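You operate a simulated robot arm through the tools that you are given. There is no shell and no other tool. Be economical: measure what you need, move in short steps, check, and stop when the job is done.

The job below is to be done with a simulated robot arm. You get a single attempt, and the scene is never put back.

## Task
Put things in order on the folding table. At the end: the brown scouring pad stands where the yellow sponge stood; the beige tape roll stands where the brown scouring pad stood; the silver sand tin (marked "50%") from the folding table stands where the beige tape roll stood; the green packet (marked "BEANS") stands on top of the black cup; the yellow sponge stands on top of the clear glass jar; whatever was shut is shut again. Leave all else as you found it, and nothing knocked over.

Only the result counts: the job must be done as asked and must still hold three seconds after the hand-in. Knocking over, shifting, dropping, spilling or breaking anything else fails it.

## Robot
A 7-joint arm with a two-finger parallel gripper, fixed in place. Base frame: the origin is at the foot of the arm, x ahead of it, y to its left, z up; the work surface is at about z = 0. Units: mm, rad, N and s.
With the tool pointing down near the work surface it reaches from about 240 to 620 mm from the base axis. Its first joint turns from -1.152 to 1.152 rad. Payload 2.6 kg.
The TCP is the grasp point between the finger pads, 30 mm short of the fingertips. In the tool frame z runs along the fingers and y along their closing line. Largest opening 94 mm; finger width 28, thickness 10; the body of the gripper, 50 by 96 mm, starts 55 mm behind the TCP.
Orientation is that of the tool frame in the base frame, as a unit quaternion [x, y, z, w]. With the fingers straight down and closing along the base's y, the tool's x points along the base's -x, its y along +y and its z along -z.

## Interface
- The arm moves only by the tool servo_tool. Its argument "motion" is one flat list of numbers, 7 for each row, row after row: the shift along the base's x, y, z in mm, then the turn, a rotation vector about the base's x, y, z in rad, then the gripper command, from -1 (shut) to 1 (fully open), values between in proportion. In form: [x, y, z, ax, ay, az, gripper, x, y, z, ax, ay, az, gripper, ...]. A call has 1 to 8 rows; each row shifts and turns the commanded pose from where the row before left it. Each row takes 0.2 s and may step no farther than 50 mm and 0.15 rad from the row before; otherwise, or with a gripper value out of range, the whole call is refused. Where a pose cannot be reached the arm comes as near as it can. A force on the tool above 40 N (or 10 N above the force at the start of the call, whichever is more), or a blocked arm, ends the call early, and 0.2 s more pass. The fingers move at their own pace (about 72 mm/s each) and stop on an object; they squeeze with about 26 N. The grip force told is the motor's: it shows also when the fingers shut on nothing. Time passes only in rows, and 0.2 s behind the last, so rows that do not move let the fingers close. It gives the time, the measured TCP pose, the force on the tool (base axes), the opening and the grip force at its end, in the units of the frame above (readings bear some noise), with the torque about the TCP (base axes, N m) and any sound that the robot's microphone picked up.
- Cameras (640 x 400 px; columns grow to the right, rows downward): "scene" is fixed at [16.1, 418.1, 572.3]; the picture's right is [-0.91, -0.41, 0.00], its down [-0.21, 0.46, -0.87] and it looks along [0.36, -0.79, -0.50] (base axes); focal length 325 px, centre (320, 200). "wrist" rides on the gripper at [76, 14, -102] in the tool frame; the picture's right is [-0.18, 0.98, 0.00], its down [-0.75, -0.14, -0.64] and it looks along [-0.63, -0.12, 0.77] (tool axes); focal length 243 px, centre (320, 200). There is no depth. A picture from a camera that has moved, and an enlarged one, comes with that camera's place and axes in the base frame and with its lens.
- get_image(camera): a new picture of that camera. No time passes.
- zoom(camera, box): a new picture of the part [left, top, right, bottom] of that camera's present view, enlarged. No time passes.
- close_job(): hands the job in; it is judged then, once.

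Work in short steps. Places have to be worked out from the pictures, the camera data and where the tool is seen: move nearer, look again, correct. Check each grasp and each placing, and mend what went wrong. You have 120 turns and 68 pictures in all, those below and enlarged ones among them. Open the gripper and draw the arm clear of the work before you hand the job in, unless the task says otherwise; then end with one line.

The tools are called by a JSON object that holds its "op" and its "data". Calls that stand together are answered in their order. servo_tool: Moves the arm, as the interface text tells. Its arguments: {"type":"object","properties":{"motion":{"type":"array","items":{"type":"number"}}},"required":["motion"]} The other tools are called the same way: get_image (camera) takes a picture; zoom (camera, box) takes an enlarged picture of a part of a camera's view; close_job () hands the job in.

At the start:

```text
t: 0.0
ee_pos: [330.8, -32.2, 347.3]
orientation: [0.0, 1.0, 0.0, 0.0]
wrist_force: [0.1, -0.3, 0.0]
wrist_torque: [-0.02, -0.01, 0.01]
gripper_width: 94.1
gripper_force: 0.1
```

scene: 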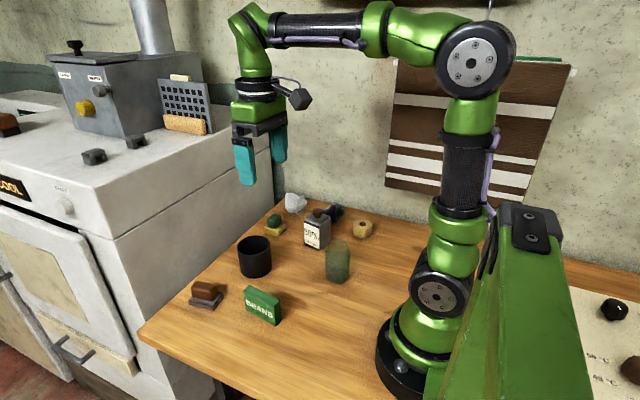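
wrist: 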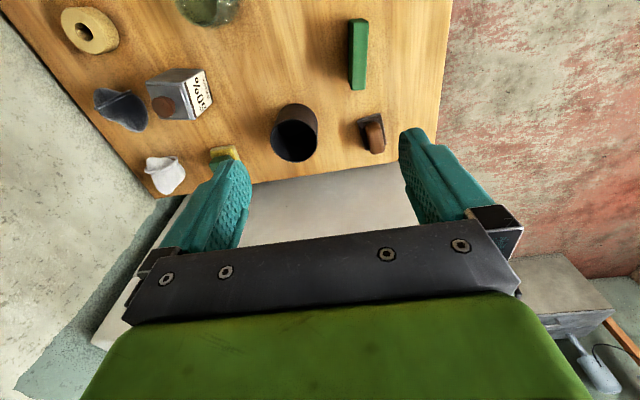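

I'll begin by enlarging the table area in the scene view to identify the objects.

{"op": "zoom", "data": {"camera": "scene", "box": [240, 180, 400, 280]}}

{"op": "zoom", "data": {"camera": "scene", "box": [160, 230, 320, 330]}}

{"op": "zoom", "data": {"camera": "wrist", "box": [40, 0, 440, 250]}}

```text
4.00 times, centred on (320, 230) of scene
camera zoom: at [16.1, 418.1, 572.3], right [-0.91, -0.41, 0.0], down [-0.21, 0.46, -0.87], along [0.36, -0.79, -0.5], focal length 1300 px, centre (320, 80)
```

zoom: 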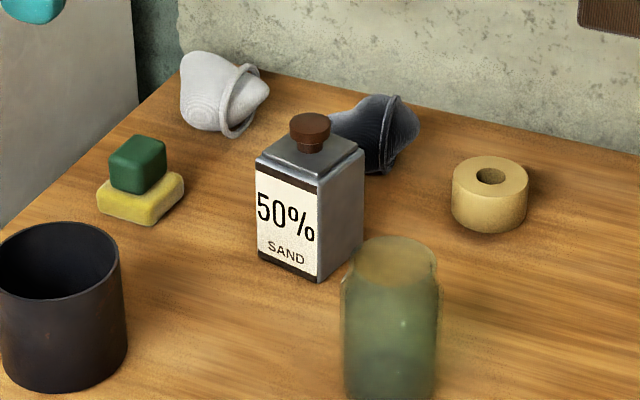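

```text
4.00 times, centred on (240, 280) of scene
camera zoom: at [16.1, 418.1, 572.3], right [-0.91, -0.41, 0.0], down [-0.21, 0.46, -0.87], along [0.36, -0.79, -0.5], focal length 1300 px, centre (640, -120)
```

zoom: 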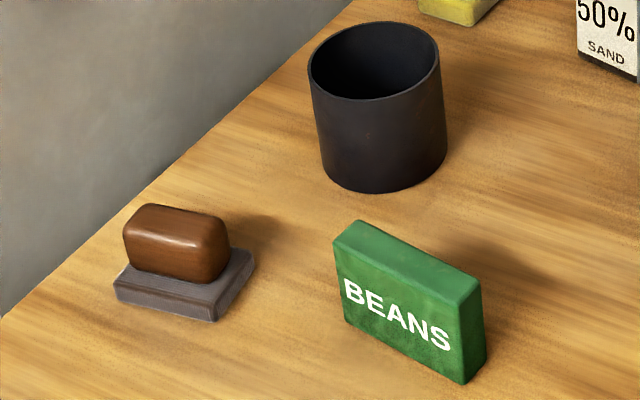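

```text
1.60 times, centred on (240, 125) of wrist
camera zoom: at [252.9, -17.8, 449.8], right [0.18, 0.98, 0.0], down [0.75, -0.14, 0.64], along [0.63, -0.12, -0.77], focal length 388 px, centre (448, 320)
```

zoom: 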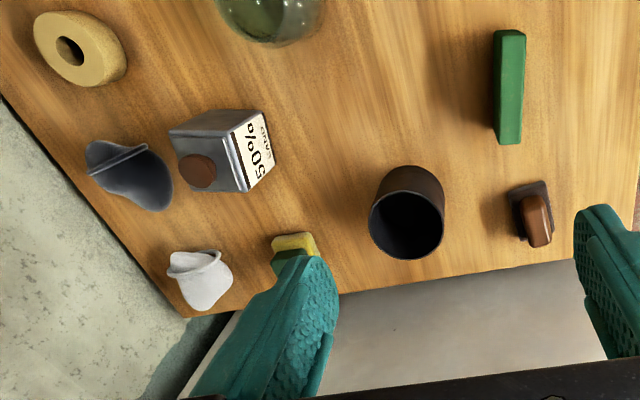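

The sponge, tin, tape, cup, pad, packet and jar are all found roughly. The sponge and pad each seem to carry a block on top, so I move over the sponge side for a closer look.

{"op": "servo_tool", "data": {"motion": [17, -42, 0, 0, 0, 0, 1, 17, -42, 0, 0, 0, 0, 1, 17, -42, 0, 0, 0, 0, 1, 17, -42, 0, 0, 0, 0, 1]}}

{"op": "get_image", "data": {"camera": "wrist"}}

{"op": "zoom", "data": {"camera": "scene", "box": [305, 225, 369, 289]}}

```text
t: 1.0
ee_pos: [398.2, -201.3, 345.5]
orientation: [0.0, 1.0, 0.0, 0.0]
wrist_force: [-0.3, -0.7, -0.2]
wrist_torque: [-0.01, 0.0, -0.01]
gripper_width: 94.0
gripper_force: 0.1
```

```text
62 pictures are left
camera wrist: at [321.3, -187.3, 448.5], right [0.18, 0.98, 0.0], down [0.75, -0.14, 0.64], along [0.63, -0.12, -0.77], focal length 243 px, centre (320, 200)
```

wrist: 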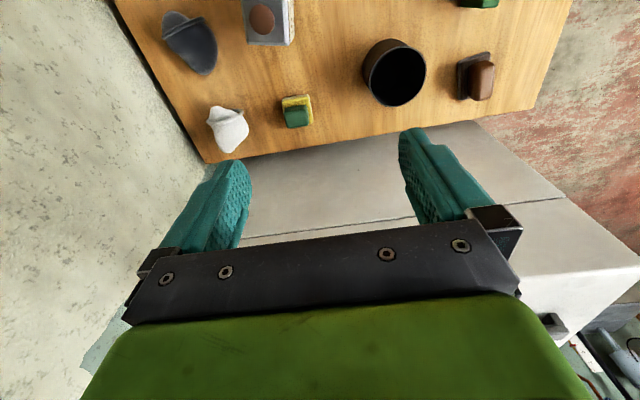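

```text
6.25 times, centred on (337, 257) of scene
camera zoom: at [16.0, 418.1, 572.3], right [-0.91, -0.41, 0.0], down [-0.21, 0.46, -0.87], along [0.36, -0.79, -0.5], focal length 2032 px, centre (214, -156)
```

zoom: 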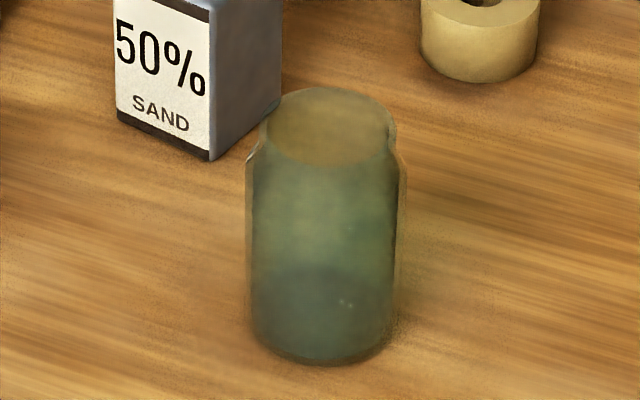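

The sponge and pad appear as slabs with a block on top. I zoom the wrist view on them for placement and yaw.

{"op": "zoom", "data": {"camera": "wrist", "box": [200, 60, 360, 160]}}

{"op": "zoom", "data": {"camera": "wrist", "box": [350, 20, 510, 120]}}

{"op": "zoom", "data": {"camera": "scene", "box": [255, 200, 303, 248]}}

```text
4.00 times, centred on (280, 110) of wrist
camera zoom: at [321.3, -187.3, 448.5], right [0.18, 0.98, 0.0], down [0.75, -0.14, 0.64], along [0.63, -0.12, -0.77], focal length 970 px, centre (480, 560)
```

zoom: 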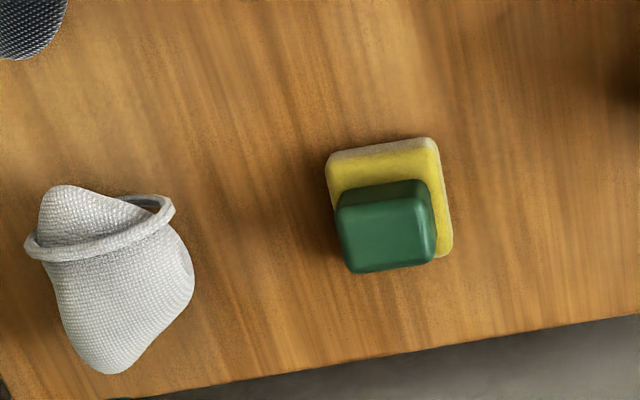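

```text
4.00 times, centred on (430, 70) of wrist
camera zoom: at [321.3, -187.3, 448.5], right [0.18, 0.98, 0.0], down [0.75, -0.14, 0.64], along [0.63, -0.12, -0.77], focal length 970 px, centre (-120, 720)
```

zoom: 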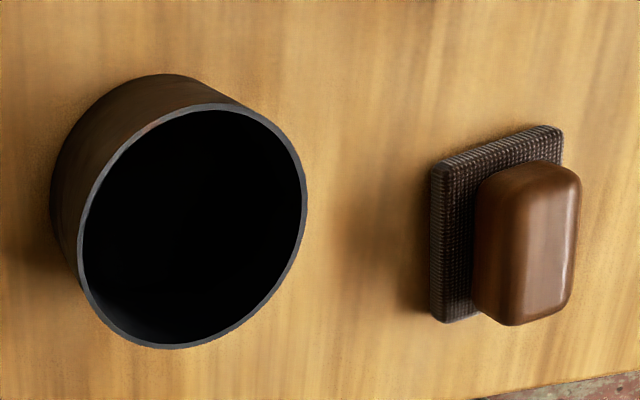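

```text
8.33 times, centred on (279, 224) of scene
camera zoom: at [16.0, 418.1, 572.3], right [-0.91, -0.41, 0.0], down [-0.21, 0.46, -0.87], along [0.36, -0.79, -0.5], focal length 2709 px, centre (662, 0)
```

zoom: 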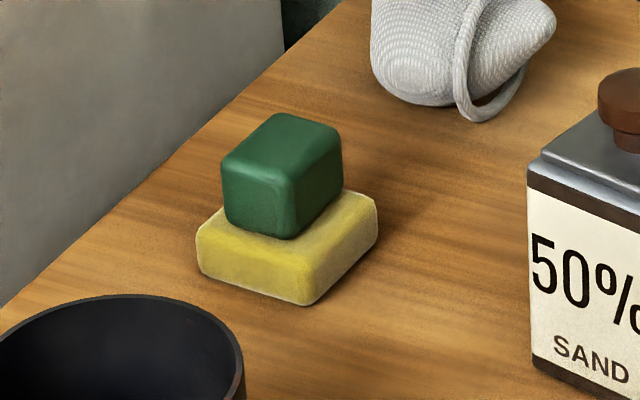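

The blocks look like soap bars. To check whether they're attached, I'll descend over the sponge, look, and then try a gentle lift.

{"op": "servo_tool", "data": {"motion": [12, -9, -38, 0, 0, 0, 0.6, 12, -9, -38, 0, 0, 0, 0.6, 12, -9, -38, 0, 0, 0, 0.6, 12, -9, -38, 0, 0, 0, 0.6, 12, -9, -38, 0, 0, 0, 0.6, 11, -9, -38, 0, 0, 0, 0.6]}}

{"op": "get_image", "data": {"camera": "wrist"}}

{"op": "zoom", "data": {"camera": "scene", "box": [225, 170, 321, 250]}}

```text
t: 2.4
ee_pos: [469.8, -252.4, 118.5]
orientation: [0.0, 1.0, -0.001, 0.001]
wrist_force: [-0.3, -0.5, 0.4]
wrist_torque: [-0.02, 0.03, -0.01]
gripper_width: 75.3
gripper_force: 0.1
```

```text
57 pictures are left
camera wrist: at [392.3, -239.2, 221.6], right [0.18, 0.98, 0.0], down [0.75, -0.14, 0.64], along [0.63, -0.12, -0.77], focal length 243 px, centre (320, 200)
```

wrist: 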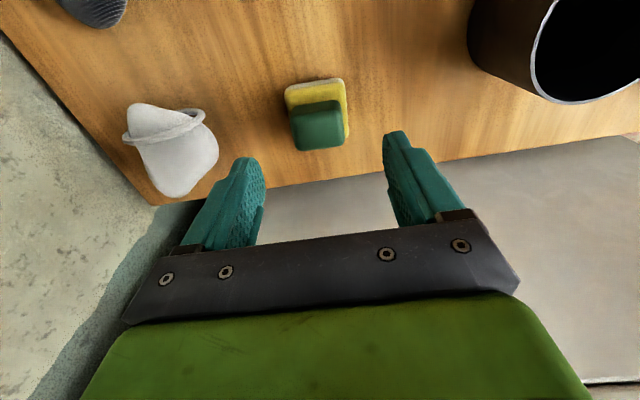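

```text
5.00 times, centred on (273, 210) of scene
camera zoom: at [16.0, 418.1, 572.3], right [-0.91, -0.41, 0.0], down [-0.21, 0.46, -0.87], along [0.36, -0.79, -0.5], focal length 1625 px, centre (555, 150)
```

zoom: 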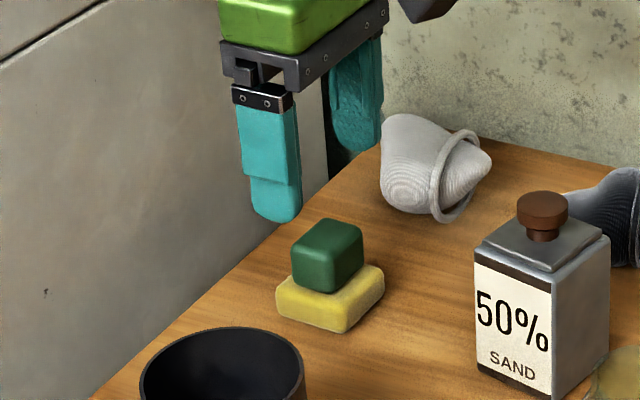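

Wrist estimates put the slab centre at (468, -254.5), about 49×45 mm and axis-aligned. I descend to z≈54 so the fingertips stay above the slab, then close on the green block.

{"op": "servo_tool", "data": {"motion": [-2, -2, -30, 0, 0, 0, 0.5, 0, 0, -34, 0, 0, 0, 0.5, 0, 0, 0, 0, 0, 0, -0.6, 0, 0, 0, 0, 0, 0, -0.6, 0, 0, 0, 0, 0, 0, -0.6]}}

{"op": "servo_tool", "data": {"motion": [0, 0, 12, 0, 0, 0, -0.6, 0, 0, 0, 0, 0, 0, -0.6]}}

{"op": "zoom", "data": {"camera": "scene", "box": [225, 170, 321, 250]}}

```text
t: 3.6
ee_pos: [466.6, -255.8, 55.0]
orientation: [0.0, 1.0, 0.0, 0.0]
wrist_force: [0.4, 0.2, 0.3]
wrist_torque: [0.02, 0.0, -0.03]
gripper_width: 43.4
gripper_force: 25.9
```

```text
t: 4.2
ee_pos: [467.2, -256.9, 66.9]
orientation: [0.0, 1.0, 0.0, 0.0]
wrist_force: [0.1, -0.2, -0.1]
wrist_torque: [0.01, 0.0, 0.0]
gripper_width: 43.1
gripper_force: 26.2
```

```text
5.00 times, centred on (273, 210) of scene
camera zoom: at [16.1, 418.1, 572.3], right [-0.91, -0.41, 0.0], down [-0.21, 0.46, -0.87], along [0.36, -0.79, -0.5], focal length 1625 px, centre (555, 150)
```

zoom: 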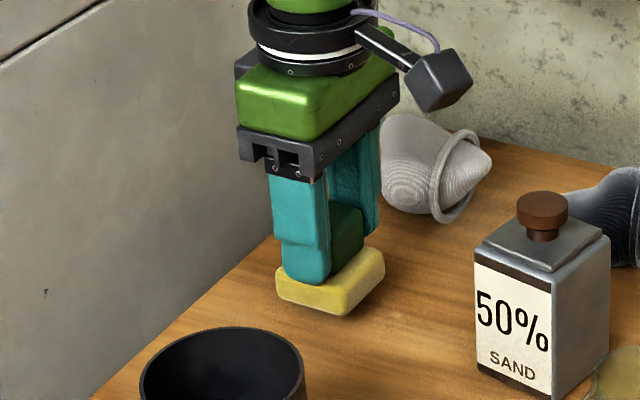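

The whole thing lifted about 12 mm together, so the block is part of the sponge. I raise it and carry it to above the jar for a wrist view.

{"op": "servo_tool", "data": {"motion": [0, 0, 47, 0, 0, 0, -0.6, 0, 0, 47, 0, 0, 0, -0.6, 0, 0, 47, 0, 0, 0, -0.6, 0, 0, 47, 0, 0, 0, -0.6, 0, 0, 12, 0, 0, 0, -0.6]}}

{"op": "servo_tool", "data": {"motion": [-37, 17, 0, 0, 0, 0, -0.6, -37, 17, 0, 0, 0, 0, -0.6, -37, 17, 0, 0, 0, 0, -0.6, -37, 17, 0, 0, 0, 0, -0.6, -37, 17, 0, 0, 0, 0, -0.6, -37, 18, 0, 0, 0, 0, -0.6]}}

{"op": "get_image", "data": {"camera": "wrist"}}

```text
t: 5.4
ee_pos: [466.4, -255.5, 267.8]
orientation: [0.0, 1.0, 0.0, 0.0]
wrist_force: [0.1, 1.1, -0.3]
wrist_torque: [-0.02, 0.03, 0.03]
gripper_width: 43.0
gripper_force: 25.4
```

```text
t: 6.8
ee_pos: [246.0, -152.3, 269.2]
orientation: [0.001, 1.0, 0.0, 0.0]
wrist_force: [0.3, -0.1, -1.6]
wrist_torque: [-0.02, -0.02, 0.05]
gripper_width: 43.2
gripper_force: 25.5
```

```text
54 pictures are left
camera wrist: at [168.5, -138.8, 370.2], right [0.18, 0.98, 0.0], down [0.75, -0.14, 0.64], along [0.63, -0.12, -0.77], focal length 243 px, centre (320, 200)
```

wrist: 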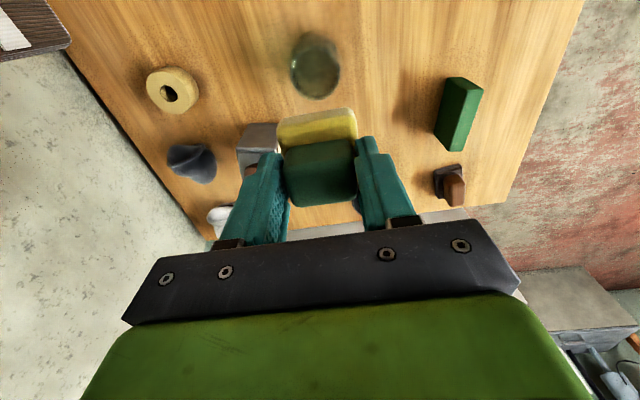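

{"op": "zoom", "data": {"camera": "wrist", "box": [240, 10, 400, 110]}}

{"op": "zoom", "data": {"camera": "scene", "box": [280, 140, 440, 240]}}

```text
4.00 times, centred on (320, 60) of wrist
camera zoom: at [168.5, -138.8, 370.2], right [0.18, 0.98, 0.0], down [0.75, -0.14, 0.64], along [0.63, -0.12, -0.77], focal length 970 px, centre (320, 760)
```

zoom: 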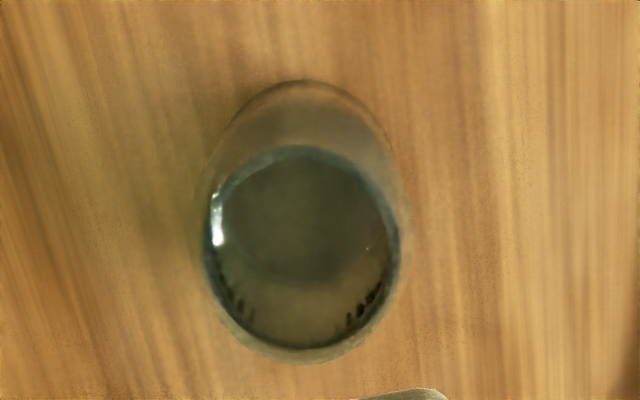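

```text
4.00 times, centred on (360, 190) of scene
camera zoom: at [16.1, 418.0, 572.3], right [-0.91, -0.41, 0.0], down [-0.21, 0.46, -0.87], along [0.36, -0.79, -0.5], focal length 1300 px, centre (160, 240)
```

zoom: 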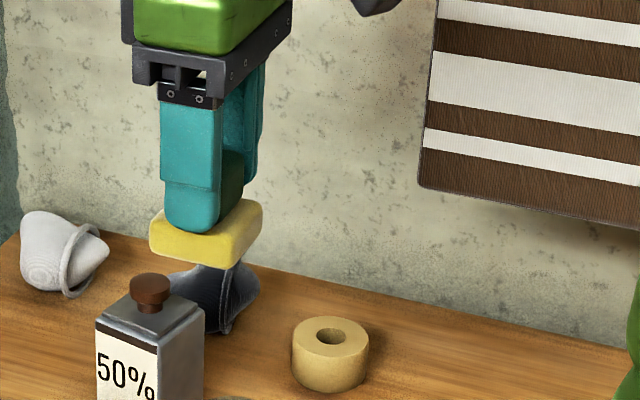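

The jar rim is about 49 mm wide with centre near (225.7, -154.4) and top z≈97. I lower to about 20 mm above it and check the alignment.

{"op": "servo_tool", "data": {"motion": [-11, -1, -30, 0, 0, 0, -0.6, -10.5, -2, -35, 0, 0, 0, -0.6, 0, 0, -32, 0, 0, 0, -0.6, 0, 0, 0, 0, 0, 0, -0.6]}}

{"op": "zoom", "data": {"camera": "wrist", "box": [220, 0, 420, 125]}}

{"op": "zoom", "data": {"camera": "scene", "box": [280, 200, 400, 290]}}

```text
t: 7.8
ee_pos: [223.4, -156.5, 169.6]
orientation: [0.001, 1.0, 0.0, 0.0]
wrist_force: [-0.8, 0.7, -1.2]
wrist_torque: [0.02, 0.01, -0.01]
gripper_width: 42.9
gripper_force: 25.0
```

```text
3.20 times, centred on (320, 62) of wrist
camera zoom: at [146.6, -142.7, 272.9], right [0.18, 0.98, 0.0], down [0.75, -0.14, 0.64], along [0.63, -0.12, -0.77], focal length 776 px, centre (320, 640)
```

zoom: 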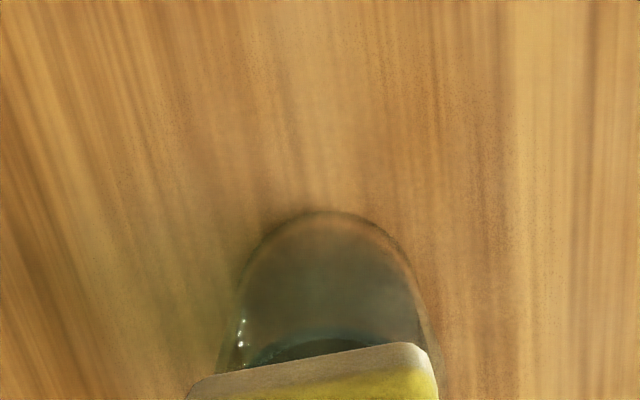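

```text
4.44 times, centred on (340, 245) of scene
camera zoom: at [16.1, 418.1, 572.3], right [-0.91, -0.41, 0.0], down [-0.21, 0.46, -0.87], along [0.36, -0.79, -0.5], focal length 1445 px, centre (231, 0)
```

zoom: 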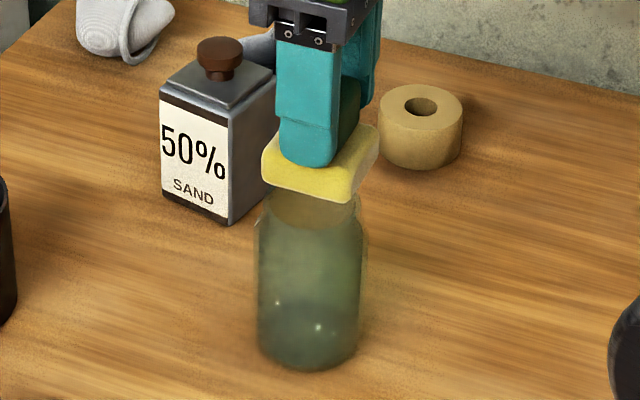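

Slab centre is at about (224.4, -155.6) and the rim at about (226.5, -154), so I correct by (2, 1.5) and lower until contact shows.

{"op": "servo_tool", "data": {"motion": [2, 1.5, -6, 0, 0, 0, -0.6, 0, 0, -5, 0, 0, 0, -0.6, 0, 0, -2, 0, 0, 0, -0.6, 0, 0, 0, 0, 0, 0, -0.6]}}

{"op": "zoom", "data": {"camera": "scene", "box": [305, 215, 369, 255]}}

```text
t: 8.8
ee_pos: [226.0, -154.0, 156.8]
orientation: [0.001, 1.0, 0.0, 0.0]
wrist_force: [-0.1, -0.5, -0.1]
wrist_torque: [0.0, 0.01, 0.01]
gripper_width: 40.9
gripper_force: 26.1
```

```text
10.00 times, centred on (337, 235) of scene
camera zoom: at [16.1, 418.1, 572.3], right [-0.91, -0.41, 0.0], down [-0.21, 0.46, -0.87], along [0.36, -0.79, -0.5], focal length 3251 px, centre (150, -150)
```

zoom: 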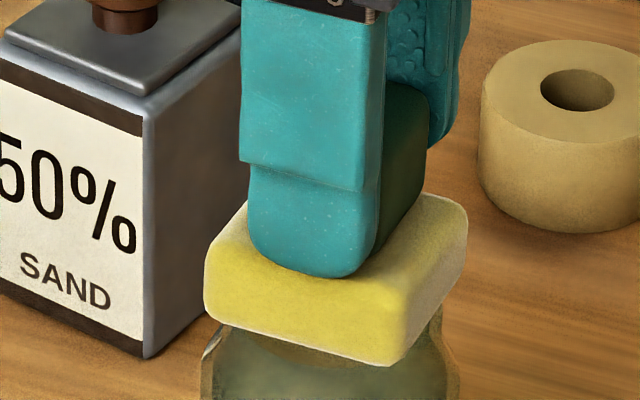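

No contact yet at z=156.8. I continue lowering in fine steps, watching the force.

{"op": "servo_tool", "data": {"motion": [0, 0, -1.5, 0, 0, 0, -0.6, 0, 0, -1, 0, 0, 0, -0.6, 0, 0, 0, 0, 0, 0, -0.6]}}

{"op": "servo_tool", "data": {"motion": [0, 0, -1, 0, 0, 0, -0.6, 0, 0, 0, 0, 0, 0, -0.6]}}

{"op": "servo_tool", "data": {"motion": [0, 0, -1, 0, 0, 0, -0.6, 0, 0, 0, 0, 0, 0, -0.6]}}

{"op": "zoom", "data": {"camera": "scene", "box": [305, 215, 369, 255]}}

```text
t: 9.6
ee_pos: [226.7, -154.3, 153.9]
orientation: [0.0, 1.0, -0.001, 0.0]
wrist_force: [0.2, -0.4, 0.0]
wrist_torque: [-0.01, 0.01, -0.04]
gripper_width: 40.8
gripper_force: 25.9
```

```text
t: 10.2
ee_pos: [226.1, -155.6, 154.1]
orientation: [0.0, 1.0, 0.001, 0.0]
wrist_force: [-0.4, 0.2, 4.9]
wrist_torque: [-0.05, -0.02, -0.02]
gripper_width: 40.4
gripper_force: 25.6
```

```text
t: 10.8
ee_pos: [226.1, -154.5, 153.1]
orientation: [0.001, 1.0, 0.0, 0.0]
wrist_force: [0.4, 2.0, 4.6]
wrist_torque: [0.07, -0.03, 0.03]
gripper_width: 39.2
gripper_force: 25.5
```

```text
10.00 times, centred on (337, 235) of scene
camera zoom: at [16.0, 418.1, 572.3], right [-0.91, -0.41, 0.0], down [-0.21, 0.46, -0.87], along [0.36, -0.79, -0.5], focal length 3251 px, centre (150, -150)
```

zoom: 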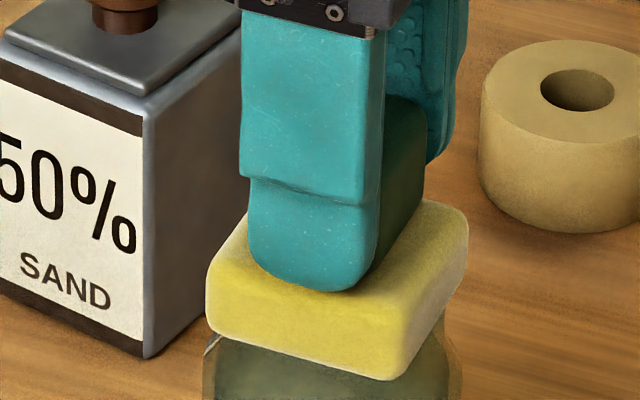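

Contact shows (about 5 N upward), so the sponge sits on the rim. I open gently and rise.

{"op": "servo_tool", "data": {"motion": [0, 0, 0, 0, 0, 0, -0.1, 0, 0, 0, 0, 0, 0, 0.2, 0, 0, 0, 0, 0, 0, 0.3]}}

{"op": "servo_tool", "data": {"motion": [0, 0, 20, 0, 0, 0, 0.3, 0, 0, 40, 0, 0, 0, 0.3, 0, 0, 45, 0, 0, 0, 0.3]}}

{"op": "zoom", "data": {"camera": "scene", "box": [280, 200, 400, 290]}}

{"op": "get_image", "data": {"camera": "wrist"}}

```text
t: 11.6
ee_pos: [225.2, -155.1, 152.3]
orientation: [-0.001, 1.0, 0.0, 0.0]
wrist_force: [0.2, -0.2, 0.2]
wrist_torque: [-0.01, -0.04, -0.01]
gripper_width: 61.1
gripper_force: 0.1
```

```text
t: 12.4
ee_pos: [226.2, -153.2, 257.3]
orientation: [0.0, 1.0, 0.0, 0.0]
wrist_force: [-0.2, -0.7, 0.1]
wrist_torque: [0.01, 0.0, 0.01]
gripper_width: 61.0
gripper_force: 0.3
```

```text
4.44 times, centred on (340, 245) of scene
camera zoom: at [16.1, 418.1, 572.3], right [-0.91, -0.41, 0.0], down [-0.21, 0.46, -0.87], along [0.36, -0.79, -0.5], focal length 1445 px, centre (231, 0)
```

zoom: 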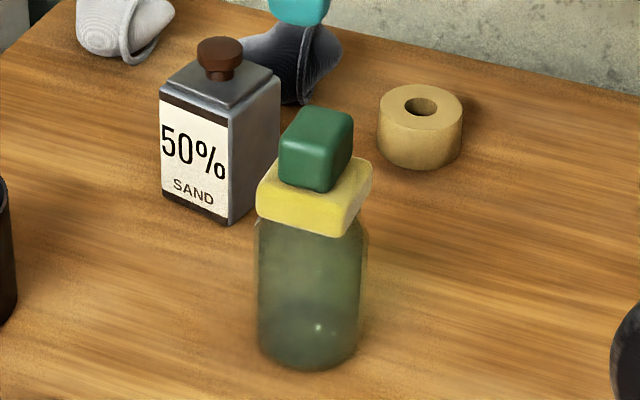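

```text
46 pictures are left
camera wrist: at [148.8, -139.8, 360.8], right [0.18, 0.98, 0.0], down [0.75, -0.14, 0.64], along [0.63, -0.12, -0.77], focal length 243 px, centre (320, 200)
```

wrist: 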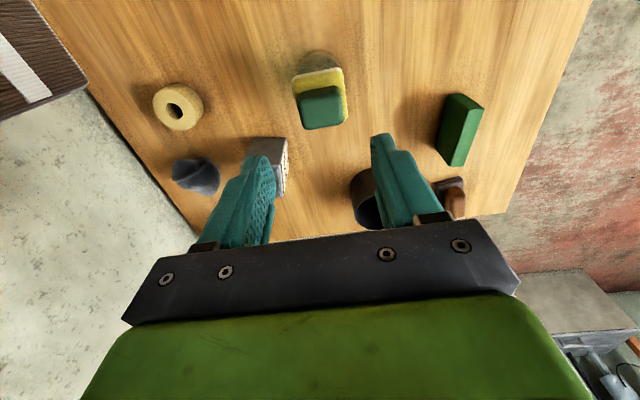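

The sponge sits firmly and centred on the jar. Next comes the pad: I move above it at around (465, 38) and look.

{"op": "servo_tool", "data": {"motion": [34, 27.3, 0, 0, 0, 0, 0.6, 34, 27.3, 0, 0, 0, 0, 0.6, 34, 27.3, 0, 0, 0, 0, 0.6, 34, 27.3, -10, 0, 0, 0, 0.6, 34, 27.3, -20, 0, 0, 0, 0.6, 34, 27.3, -20, 0, 0, 0, 0.6, 34, 27.3, -20, 0, 0, 0, 0.6]}}

{"op": "zoom", "data": {"camera": "wrist", "box": [200, 30, 440, 180]}}

```text
t: 14.0
ee_pos: [464.0, 36.8, 187.4]
orientation: [0.0, 1.0, -0.001, 0.0]
wrist_force: [0.0, 0.6, 0.2]
wrist_torque: [0.0, 0.01, 0.0]
gripper_width: 75.5
gripper_force: 0.0
```

```text
2.67 times, centred on (320, 105) of wrist
camera zoom: at [386.9, 51.7, 289.9], right [0.18, 0.98, 0.0], down [0.75, -0.14, 0.64], along [0.63, -0.12, -0.77], focal length 647 px, centre (320, 453)
```

zoom: 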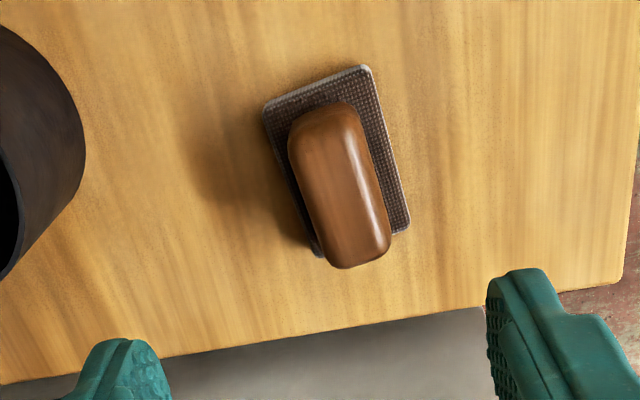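

The pad's centre is (468, 44) with yaw about +0.137 rad. I align the gripper with it and descend to z≈48 to grip the brown block.

{"op": "servo_tool", "data": {"motion": [3, 7, -40, 0, 0, 0.137, 0.5, 0, 0, -40, 0, 0, 0, 0.4, 0, 0, -40, 0, 0, 0, 0.3, 0, 0, -19, 0, 0, 0, 0.3, 0, 0, 0, 0, 0, 0, 0.3]}}

{"op": "zoom", "data": {"camera": "wrist", "box": [200, 50, 440, 200]}}

{"op": "zoom", "data": {"camera": "scene", "box": [160, 240, 256, 320]}}

```text
t: 15.2
ee_pos: [467.6, 43.6, 48.2]
orientation: [-0.069, 0.998, 0.0, 0.0]
wrist_force: [0.4, 0.2, 1.0]
wrist_torque: [0.01, -0.03, 0.0]
gripper_width: 61.1
gripper_force: 0.1
```

```text
2.67 times, centred on (320, 125) of wrist
camera zoom: at [387.8, 47.1, 150.4], right [0.05, 1.0, 0.0], down [0.77, -0.04, 0.64], along [0.64, -0.03, -0.77], focal length 647 px, centre (320, 400)
```

zoom: 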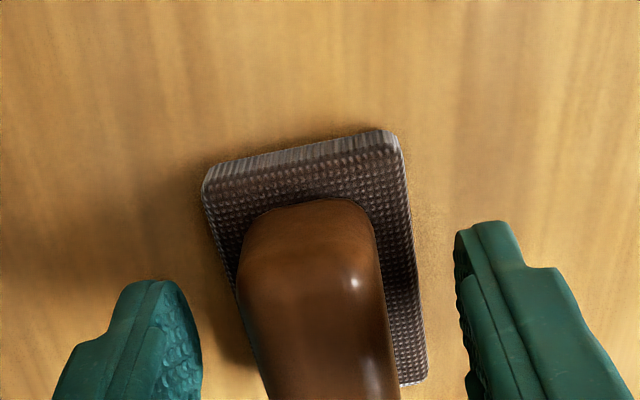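

```text
5.00 times, centred on (208, 280) of scene
camera zoom: at [16.1, 418.1, 572.3], right [-0.91, -0.41, 0.0], down [-0.21, 0.46, -0.87], along [0.36, -0.79, -0.5], focal length 1625 px, centre (880, -200)
```

zoom: 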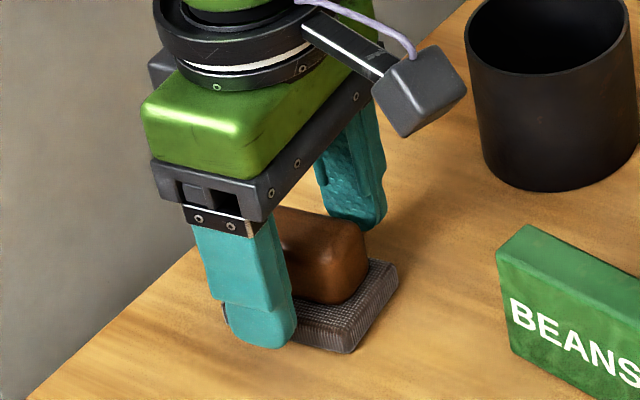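

The block lies between the fingers as planned. I close and lift slightly.

{"op": "servo_tool", "data": {"motion": [0, 0, 0, 0, 0, 0, -0.2, 0, 0, 0, 0, 0, 0, -0.7, 0, 0, 0, 0, 0, 0, -0.7, 0, 0, 0, 0, 0, 0, -0.7]}}

{"op": "servo_tool", "data": {"motion": [0, 0, 20, 0, 0, 0, -0.7, 0, 0, 40, 0, 0, 0, -0.7, 0, 0, 40, 0, 0, 0, -0.7, 0, 0, 40, 0, 0, 0, -0.7]}}

{"op": "zoom", "data": {"camera": "wrist", "box": [200, 50, 440, 200]}}

```text
t: 16.2
ee_pos: [466.3, 43.2, 48.3]
orientation: [-0.07, 0.998, 0.0, 0.0]
wrist_force: [0.1, 0.6, 0.8]
wrist_torque: [0.01, -0.03, 0.0]
gripper_width: 31.7
gripper_force: 26.2
```

```text
t: 17.2
ee_pos: [466.9, 43.4, 188.5]
orientation: [-0.068, 0.998, 0.0, 0.0]
wrist_force: [-1.4, 0.0, -0.3]
wrist_torque: [-0.01, -0.04, 0.0]
gripper_width: 31.8
gripper_force: 26.3
```

```text
2.67 times, centred on (320, 125) of wrist
camera zoom: at [387.7, 46.6, 292.3], right [0.05, 1.0, 0.0], down [0.77, -0.04, 0.64], along [0.64, -0.03, -0.77], focal length 647 px, centre (320, 400)
```

zoom: 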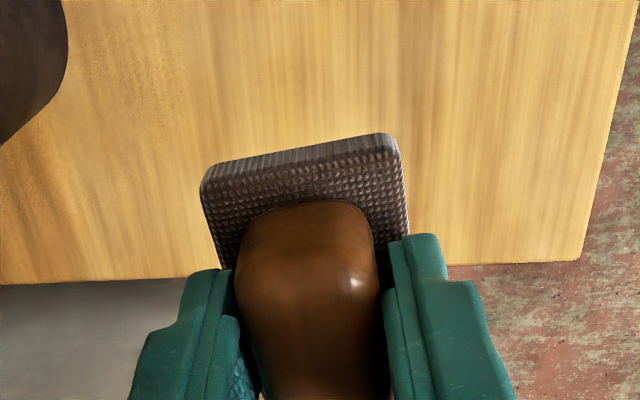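

The pad is held without shift (31.7 mm grip). I carry it 299 mm in -y to the sponge's old place and descend.

{"op": "servo_tool", "data": {"motion": [0, -49.8, 0, 0, 0, 0, -0.7, 0, -49.8, 0, 0, 0, 0, -0.7, 0, -49.8, 0, 0, 0, 0, -0.7, 0, -49.8, 0, 0, 0, 0, -0.7, 0, -49.8, 0, 0, 0, 0, -0.7, 0, -49.8, 0, 0, 0, 0, -0.7, 0, 0, -40, 0, 0, 0, -0.7, 0, 0, -40, 0, 0, 0, -0.7]}}

{"op": "servo_tool", "data": {"motion": [0, 0, -35, 0, 0, 0, -0.7, 0, 0, -20, 0, 0, 0, -0.7, 0, 0, -3, 0, 0, 0, -0.7, 0, 0, 0, 0, 0, 0, -0.7]}}

{"op": "zoom", "data": {"camera": "scene", "box": [225, 170, 321, 250]}}

```text
t: 19.0
ee_pos: [466.9, -254.6, 108.1]
orientation: [-0.069, 0.998, 0.001, 0.0]
wrist_force: [0.3, -0.6, -1.4]
wrist_torque: [0.0, -0.01, 0.0]
gripper_width: 31.8
gripper_force: 26.1
```

```text
t: 20.0
ee_pos: [466.9, -255.2, 50.4]
orientation: [-0.068, 0.998, 0.0, 0.0]
wrist_force: [0.0, 0.5, -2.1]
wrist_torque: [0.02, 0.01, 0.04]
gripper_width: 31.8
gripper_force: 26.2
```

```text
5.00 times, centred on (273, 210) of scene
camera zoom: at [16.1, 418.1, 572.3], right [-0.91, -0.41, 0.0], down [-0.21, 0.46, -0.87], along [0.36, -0.79, -0.5], focal length 1625 px, centre (555, 150)
```

zoom: 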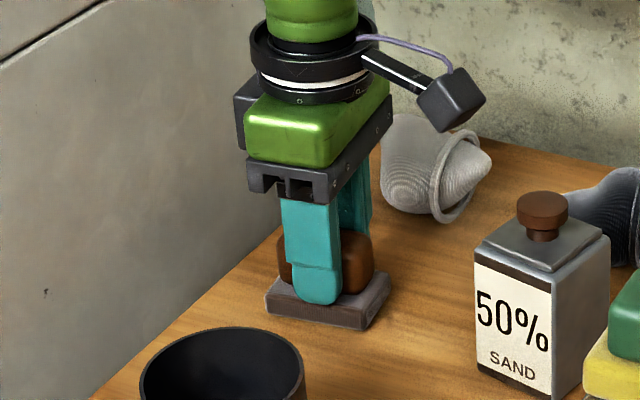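

About 2 mm above the table at the right spot. I lower onto it, release, and rise.

{"op": "servo_tool", "data": {"motion": [0, 0, -1.5, 0, 0, 0, -0.7, 0, 0, -0.8, 0, 0, 0, -0.7, 0, 0, 0, 0, 0, 0, -0.3, 0, 0, 0, 0, 0, 0, 0, 0, 0, 0, 0, 0, 0, 0.2]}}

{"op": "servo_tool", "data": {"motion": [0, 0, 20, 0, 0, 0, 0.2, 0, 0, 45, 0, 0, 0, 0.2, 0, 0, 45, 0, 0, 0, 0.2, 0, 0, 45, 0, 0, 0, 0.2, 0, 0, 0, 0, 0, 0, 0.2]}}

{"op": "get_image", "data": {"camera": "wrist"}}

```text
t: 21.2
ee_pos: [466.6, -254.5, 48.1]
orientation: [-0.067, 0.998, 0.001, 0.0]
wrist_force: [-0.3, 0.0, 0.5]
wrist_torque: [-0.01, -0.01, -0.02]
gripper_width: 56.5
gripper_force: 0.2
```

```text
t: 22.4
ee_pos: [466.0, -254.7, 204.0]
orientation: [-0.068, 0.998, 0.0, 0.001]
wrist_force: [-0.7, -0.2, 0.5]
wrist_torque: [-0.02, -0.01, -0.01]
gripper_width: 56.3
gripper_force: 0.0
```

```text
40 pictures are left
camera wrist: at [387.6, -251.2, 306.8], right [0.05, 1.0, 0.0], down [0.77, -0.04, 0.64], along [0.64, -0.03, -0.77], focal length 243 px, centre (320, 200)
```

wrist: 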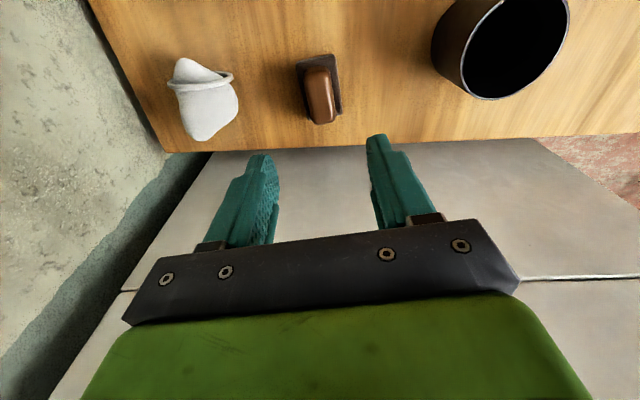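

The pad is placed. Next the tape roll, estimated at (225, -350); I move above it to look.

{"op": "servo_tool", "data": {"motion": [-38, -15, 0, 0, 0, -0.137, 0.6, -38, -15, 0, 0, 0, 0, 0.6, -38, -15, 0, 0, 0, 0, 0.6, -38, -15, 0, 0, 0, 0, 0.6, -38, -15, 0, 0, 0, 0, 0.6, -43, -18, -10, 0, 0, 0, 0.6, 0, 0, 0, 0, 0, 0, 0.6]}}

{"op": "zoom", "data": {"camera": "wrist", "box": [200, 0, 440, 150]}}

```text
t: 24.0
ee_pos: [233.5, -348.5, 193.8]
orientation: [0.001, 1.0, 0.0, 0.0]
wrist_force: [-0.3, 0.9, -0.3]
wrist_torque: [-0.03, -0.01, 0.05]
gripper_width: 75.2
gripper_force: 0.0
```

```text
2.67 times, centred on (320, 75) of wrist
camera zoom: at [156.2, -334.0, 296.9], right [0.18, 0.98, 0.0], down [0.75, -0.14, 0.64], along [0.63, -0.12, -0.77], focal length 647 px, centre (320, 533)
```

zoom: 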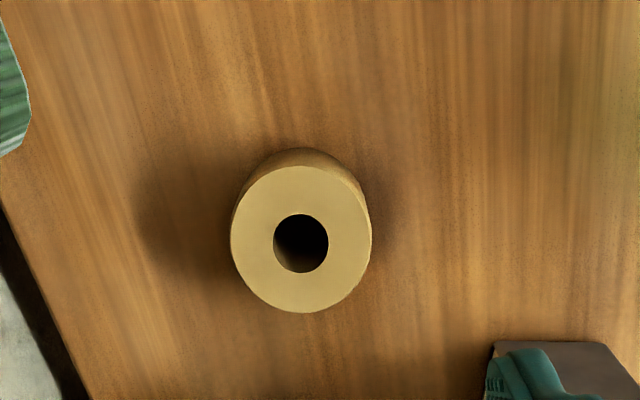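

The tape's centre is (227.6, -355), about 54 mm across. I descend to z≈34 around it and close.

{"op": "servo_tool", "data": {"motion": [-6, -6.5, -45, 0, 0, 0, 0.7, 0, 0, -45, 0, 0, 0, 0.7, 0, 0, -40, 0, 0, 0, 0.7, 0, 0, -28, 0, 0, 0, 0.7, 0, 0, 0, 0, 0, 0, 0.7]}}

{"op": "zoom", "data": {"camera": "wrist", "box": [160, 0, 480, 200]}}

```text
t: 25.2
ee_pos: [227.2, -354.9, 36.5]
orientation: [0.0, 1.0, 0.0, 0.0]
wrist_force: [0.4, 0.9, 0.0]
wrist_torque: [-0.02, -0.01, -0.01]
gripper_width: 79.6
gripper_force: 0.0
```

```text
2.00 times, centred on (320, 100) of wrist
camera zoom: at [149.8, -341.0, 138.5], right [0.18, 0.98, 0.0], down [0.75, -0.14, 0.64], along [0.63, -0.12, -0.77], focal length 485 px, centre (320, 400)
```

zoom: 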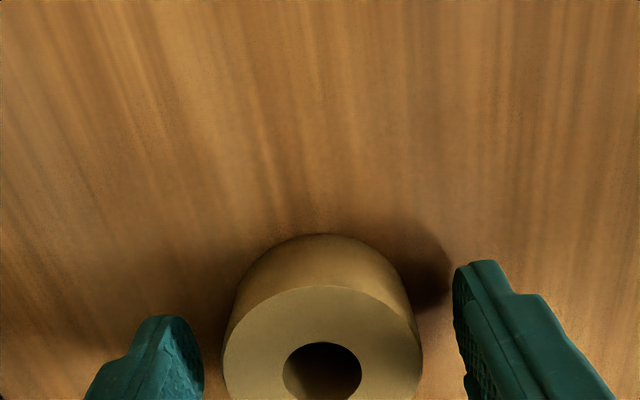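

The tape is centred between the fingers. I close and lift.

{"op": "servo_tool", "data": {"motion": [0, 0, -1.5, 0, 0, 0, 0.3, 0, 0, 0, 0, 0, 0, -0.3, 0, 0, 0, 0, 0, 0, -0.3, 0, 0, 0, 0, 0, 0, -0.3]}}

{"op": "servo_tool", "data": {"motion": [0, 0, 20, 0, 0, 0, -0.3, 0, 0, 45, 0, 0, 0, -0.3, 0, 0, 45, 0, 0, 0, -0.3, 0, 0, 45, 0, 0, 0, -0.3]}}

{"op": "zoom", "data": {"camera": "wrist", "box": [160, 0, 480, 200]}}

```text
t: 26.2
ee_pos: [228.0, -354.8, 34.2]
orientation: [0.0, 1.0, -0.001, 0.0]
wrist_force: [1.3, -0.9, 3.4]
wrist_torque: [0.11, -0.1, -0.04]
gripper_width: 55.7
gripper_force: 26.2
```

```text
t: 27.2
ee_pos: [228.0, -353.9, 189.9]
orientation: [-0.001, 1.0, 0.0, 0.001]
wrist_force: [-0.5, 1.0, -0.4]
wrist_torque: [-0.03, -0.01, 0.02]
gripper_width: 55.1
gripper_force: 25.8
```

```text
2.00 times, centred on (320, 100) of wrist
camera zoom: at [150.5, -340.5, 291.5], right [0.18, 0.98, 0.0], down [0.75, -0.14, 0.64], along [0.63, -0.12, -0.77], focal length 485 px, centre (320, 400)
```

zoom: 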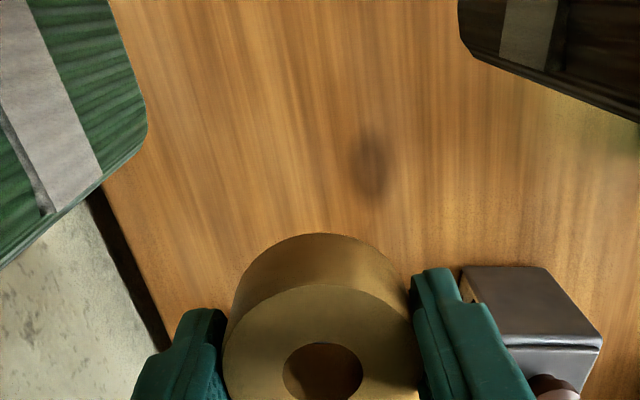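

The tape is held (55 mm). Striped cloth-like things appear in the wrist view that were not there before, so I check with the scene camera.

{"op": "get_image", "data": {"camera": "scene"}}

{"op": "get_image", "data": {"camera": "wrist"}}

```text
36 pictures are left
```

scene: 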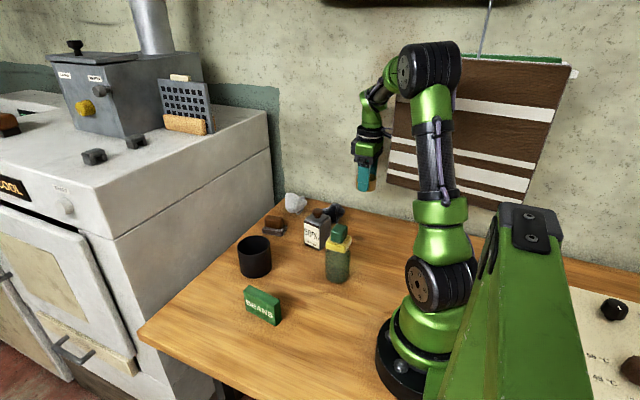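

```text
35 pictures are left
camera wrist: at [150.5, -340.5, 291.5], right [0.18, 0.98, 0.0], down [0.75, -0.14, 0.64], along [0.63, -0.12, -0.77], focal length 243 px, centre (320, 200)
```

wrist: 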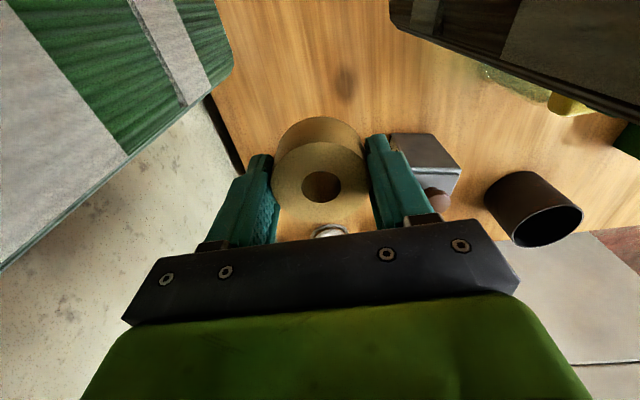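

I zoom into the hanging cloth near the wrist in the scene view.

{"op": "zoom", "data": {"camera": "scene", "box": [330, 40, 590, 220]}}

```text
2.22 times, centred on (460, 130) of scene
camera zoom: at [16.1, 418.1, 572.3], right [-0.91, -0.41, 0.0], down [-0.21, 0.46, -0.87], along [0.36, -0.79, -0.5], focal length 722 px, centre (9, 356)
```

zoom: 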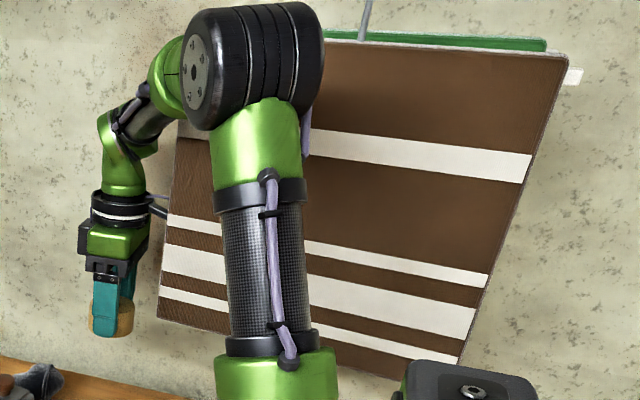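

A brown panel hangs from the wall around y≈-308 with a green one behind it (x<~170), and the wrist camera is between them. I back straight out along +x, away from both, before doing anything else.

{"op": "servo_tool", "data": {"motion": [15, 0, 0, 0, 0, 0, -0.3, 20, 0, 0, 0, 0, 0, -0.3, 25, 0, 0, 0, 0, 0, -0.3, 40, 0, 0, 0, 0, 0, -0.3, 40, 0, 0, 0, 0, 0, -0.3, 0, 0, 0, 0, 0, 0, -0.3]}}

{"op": "zoom", "data": {"camera": "scene", "box": [330, 40, 590, 220]}}

```text
t: 28.6
ee_pos: [368.9, -352.7, 189.6]
orientation: [0.0, 1.0, 0.0, 0.001]
wrist_force: [0.2, -0.1, -0.7]
wrist_torque: [0.02, 0.02, -0.01]
gripper_width: 54.6
gripper_force: 25.7
```

```text
2.22 times, centred on (460, 130) of scene
camera zoom: at [16.1, 418.1, 572.3], right [-0.91, -0.41, 0.0], down [-0.21, 0.46, -0.87], along [0.36, -0.79, -0.5], focal length 722 px, centre (9, 356)
```

zoom: 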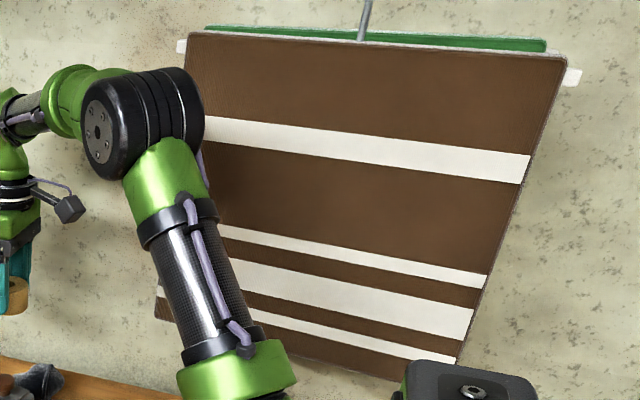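

The panels are fixed and unchanged. Now I carry the tape to the pad's old place (468, 44).

{"op": "servo_tool", "data": {"motion": [12, 48, 0, 0, 0, 0, -0.3, 12, 48, 0, 0, 0, 0, -0.3, 12, 48, 0, 0, 0, 0, -0.3, 12, 48, 0, 0, 0, 0, -0.3, 12, 48, 0, 0, 0, 0, -0.3, 12, 48, 0, 0, 0, 0, -0.3, 12, 48, 0, 0, 0, 0, -0.3, 12, 48, 0, 0, 0, 0, -0.3]}}

{"op": "servo_tool", "data": {"motion": [3.5, 14.7, -40, 0, 0, 0, -0.3, 0, 0, -45, 0, 0, 0, -0.3, 0, 0, -45, 0, 0, 0, -0.3, 0, 0, -20, 0, 0, 0, -0.3, 0, 0, -2, 0, 0, 0, -0.3, 0, 0, 0, 0, 0, 0, -0.3]}}

{"op": "zoom", "data": {"camera": "scene", "box": [160, 240, 256, 320]}}

```text
t: 30.4
ee_pos: [465.4, 30.0, 188.1]
orientation: [0.0, 1.0, -0.001, 0.0]
wrist_force: [0.2, 0.5, -1.0]
wrist_torque: [-0.02, -0.01, 0.0]
gripper_width: 54.1
gripper_force: 26.5
```

```text
t: 31.8
ee_pos: [467.6, 43.9, 36.8]
orientation: [-0.001, 1.0, 0.001, 0.0]
wrist_force: [0.2, 0.6, -1.1]
wrist_torque: [-0.03, -0.02, 0.02]
gripper_width: 54.3
gripper_force: 26.3
```

```text
5.00 times, centred on (208, 280) of scene
camera zoom: at [16.1, 418.1, 572.3], right [-0.91, -0.41, 0.0], down [-0.21, 0.46, -0.87], along [0.36, -0.79, -0.5], focal length 1625 px, centre (880, -200)
```

zoom: 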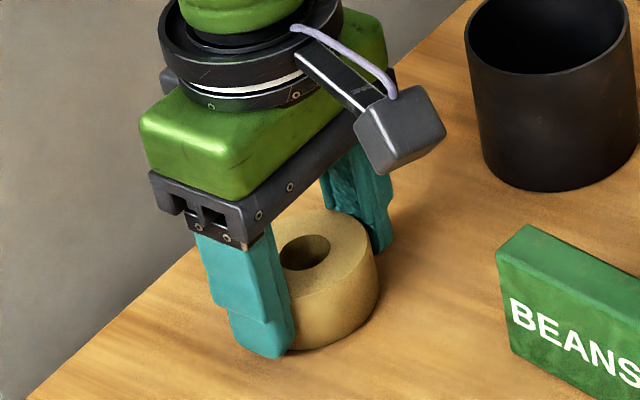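

The tape is just above the table. I lower the last few mm, release, and rise.

{"op": "servo_tool", "data": {"motion": [0, 0, -1.5, 0, 0, 0, -0.3, 0, 0, -1, 0, 0, 0, -0.3, 0, 0, 0, 0, 0, 0, 0.3, 0, 0, 0, 0, 0, 0, 0.5, 0, 0, 0, 0, 0, 0, 0.6]}}

{"op": "servo_tool", "data": {"motion": [0, 0, 20, 0, 0, 0, 0.6, 0, 0, 45, 0, 0, 0, 0.6, 0, 0, 45, 0, 0, 0, 0.6, 0, 0, 45, 0, 0, 0, 0.6, 0, 0, 0, 0, 0, 0, 0.6]}}

{"op": "get_image", "data": {"camera": "wrist"}}

```text
t: 33.0
ee_pos: [466.6, 44.1, 34.2]
orientation: [0.0, 1.0, 0.0, 0.0]
wrist_force: [0.1, -0.1, -0.5]
wrist_torque: [0.01, -0.01, 0.04]
gripper_width: 75.2
gripper_force: 0.1
```

```text
t: 34.2
ee_pos: [467.6, 44.4, 191.5]
orientation: [0.0, 1.0, 0.0, -0.001]
wrist_force: [0.4, -0.4, -0.1]
wrist_torque: [0.01, -0.02, 0.0]
gripper_width: 75.0
gripper_force: 0.1
```

```text
31 pictures are left
camera wrist: at [390.5, 58.1, 293.5], right [0.18, 0.98, 0.0], down [0.75, -0.14, 0.64], along [0.63, -0.12, -0.77], focal length 243 px, centre (320, 200)
```

wrist: 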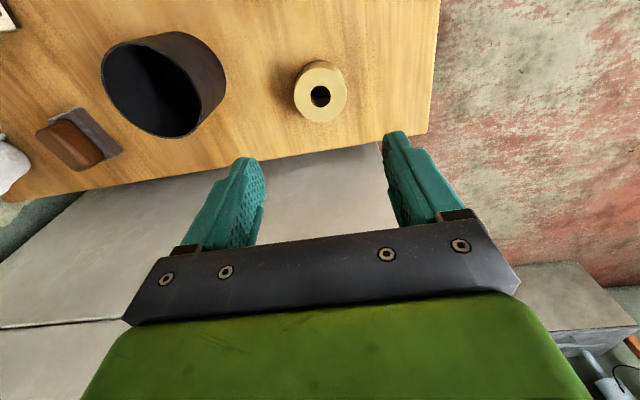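

The tape sits at (468, 43). For the tin I'll turn the gripper by -π/2 (camera toward +y, keeping it clear of the hanging panels) and look from above.

{"op": "servo_tool", "data": {"motion": [0, 0, 30, 0, 0, 0, 0.8, -19.6, -42, 8, 0, 0, -0.143, 0.8, -19.6, -42, 8, 0, 0, -0.143, 0.8, -19.6, -42, 8, 0, 0, -0.143, 0.8, -19.6, -42, 0, 0, 0, -0.143, 0.8, -19.6, -42, 0, 0, 0, -0.143, 0.8, -19.6, -42, 0, 0, 0, -0.143, 0.8, -19.6, -42, 0, 0, 0, -0.143, 0.8]}}

{"op": "servo_tool", "data": {"motion": [0, 0, 0, 0, 0, -0.143, 0.8, 0, 0, 0, 0, 0, -0.143, 0.8, 0, 0, 0, 0, 0, -0.143, 0.8, 0, 0, 0, 0, 0, -0.141, 0.8, 0, 0, 0, 0, 0, 0, 0.8]}}

{"op": "get_image", "data": {"camera": "wrist"}}

```text
t: 36.0
ee_pos: [328.6, -249.1, 242.6]
orientation: [0.481, 0.877, -0.001, 0.0]
wrist_force: [0.5, -0.3, -0.4]
wrist_torque: [-0.01, -0.02, -0.01]
gripper_width: 84.8
gripper_force: 0.0
```

```text
t: 37.2
ee_pos: [330.7, -249.3, 243.5]
orientation: [0.708, 0.706, 0.0, 0.0]
wrist_force: [-0.1, -0.1, 0.0]
wrist_torque: [0.0, 0.02, 0.04]
gripper_width: 84.6
gripper_force: 0.1
```

```text
30 pictures are left
camera wrist: at [343.3, -173.6, 345.9], right [0.98, -0.19, 0.0], down [-0.14, -0.75, 0.64], along [-0.12, -0.63, -0.77], focal length 243 px, centre (320, 200)
```

wrist: 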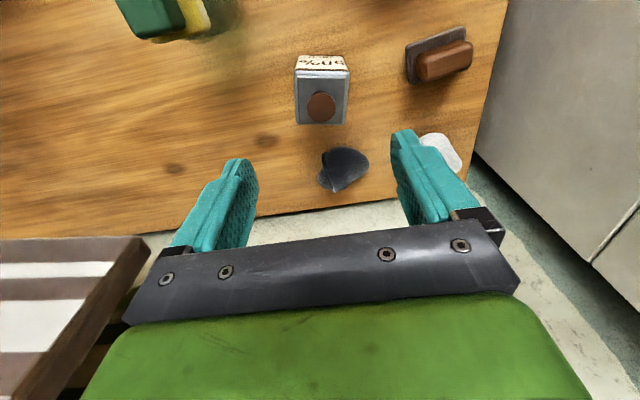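

I zoom on the tin for its precise pose.

{"op": "zoom", "data": {"camera": "wrist", "box": [260, 40, 388, 120]}}

```text
5.00 times, centred on (324, 80) of wrist
camera zoom: at [343.3, -173.6, 345.9], right [0.98, -0.19, 0.0], down [-0.14, -0.75, 0.64], along [-0.12, -0.63, -0.77], focal length 1213 px, centre (300, 800)
```

zoom: 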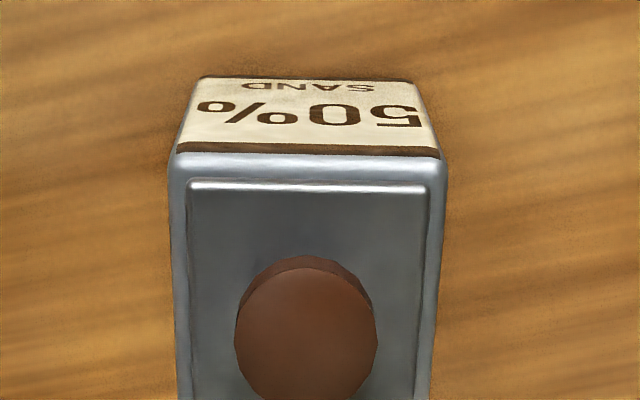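

The tin's centre is about (328.7, -257.5), yaw about -0.2, and roughly 53 mm wide. I turn -0.2 more, descend around it to z≈54 and look before closing.

{"op": "servo_tool", "data": {"motion": [-2, -7.3, -30, 0, 0, -0.1, 1, 0, 0, -40, 0, 0, -0.1, 1, 0, 0, -40, 0, 0, 0, 1, 0, 0, -40, 0, 0, 0, 1, 0, 0, 0, 0, 0, 0, 1]}}

{"op": "get_image", "data": {"camera": "wrist"}}

```text
t: 38.4
ee_pos: [327.8, -255.8, 93.0]
orientation: [0.774, 0.633, 0.0, 0.0]
wrist_force: [-1.2, 0.2, 0.7]
wrist_torque: [-0.05, -0.02, 0.02]
gripper_width: 93.6
gripper_force: 0.0
```

```text
28 pictures are left
camera wrist: at [356.5, -184.7, 195.6], right [0.93, -0.38, 0.0], down [-0.29, -0.71, 0.64], along [-0.24, -0.59, -0.77], focal length 243 px, centre (320, 200)
```

wrist: 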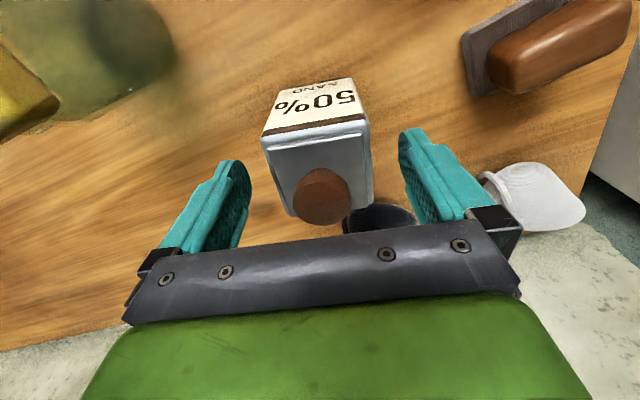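

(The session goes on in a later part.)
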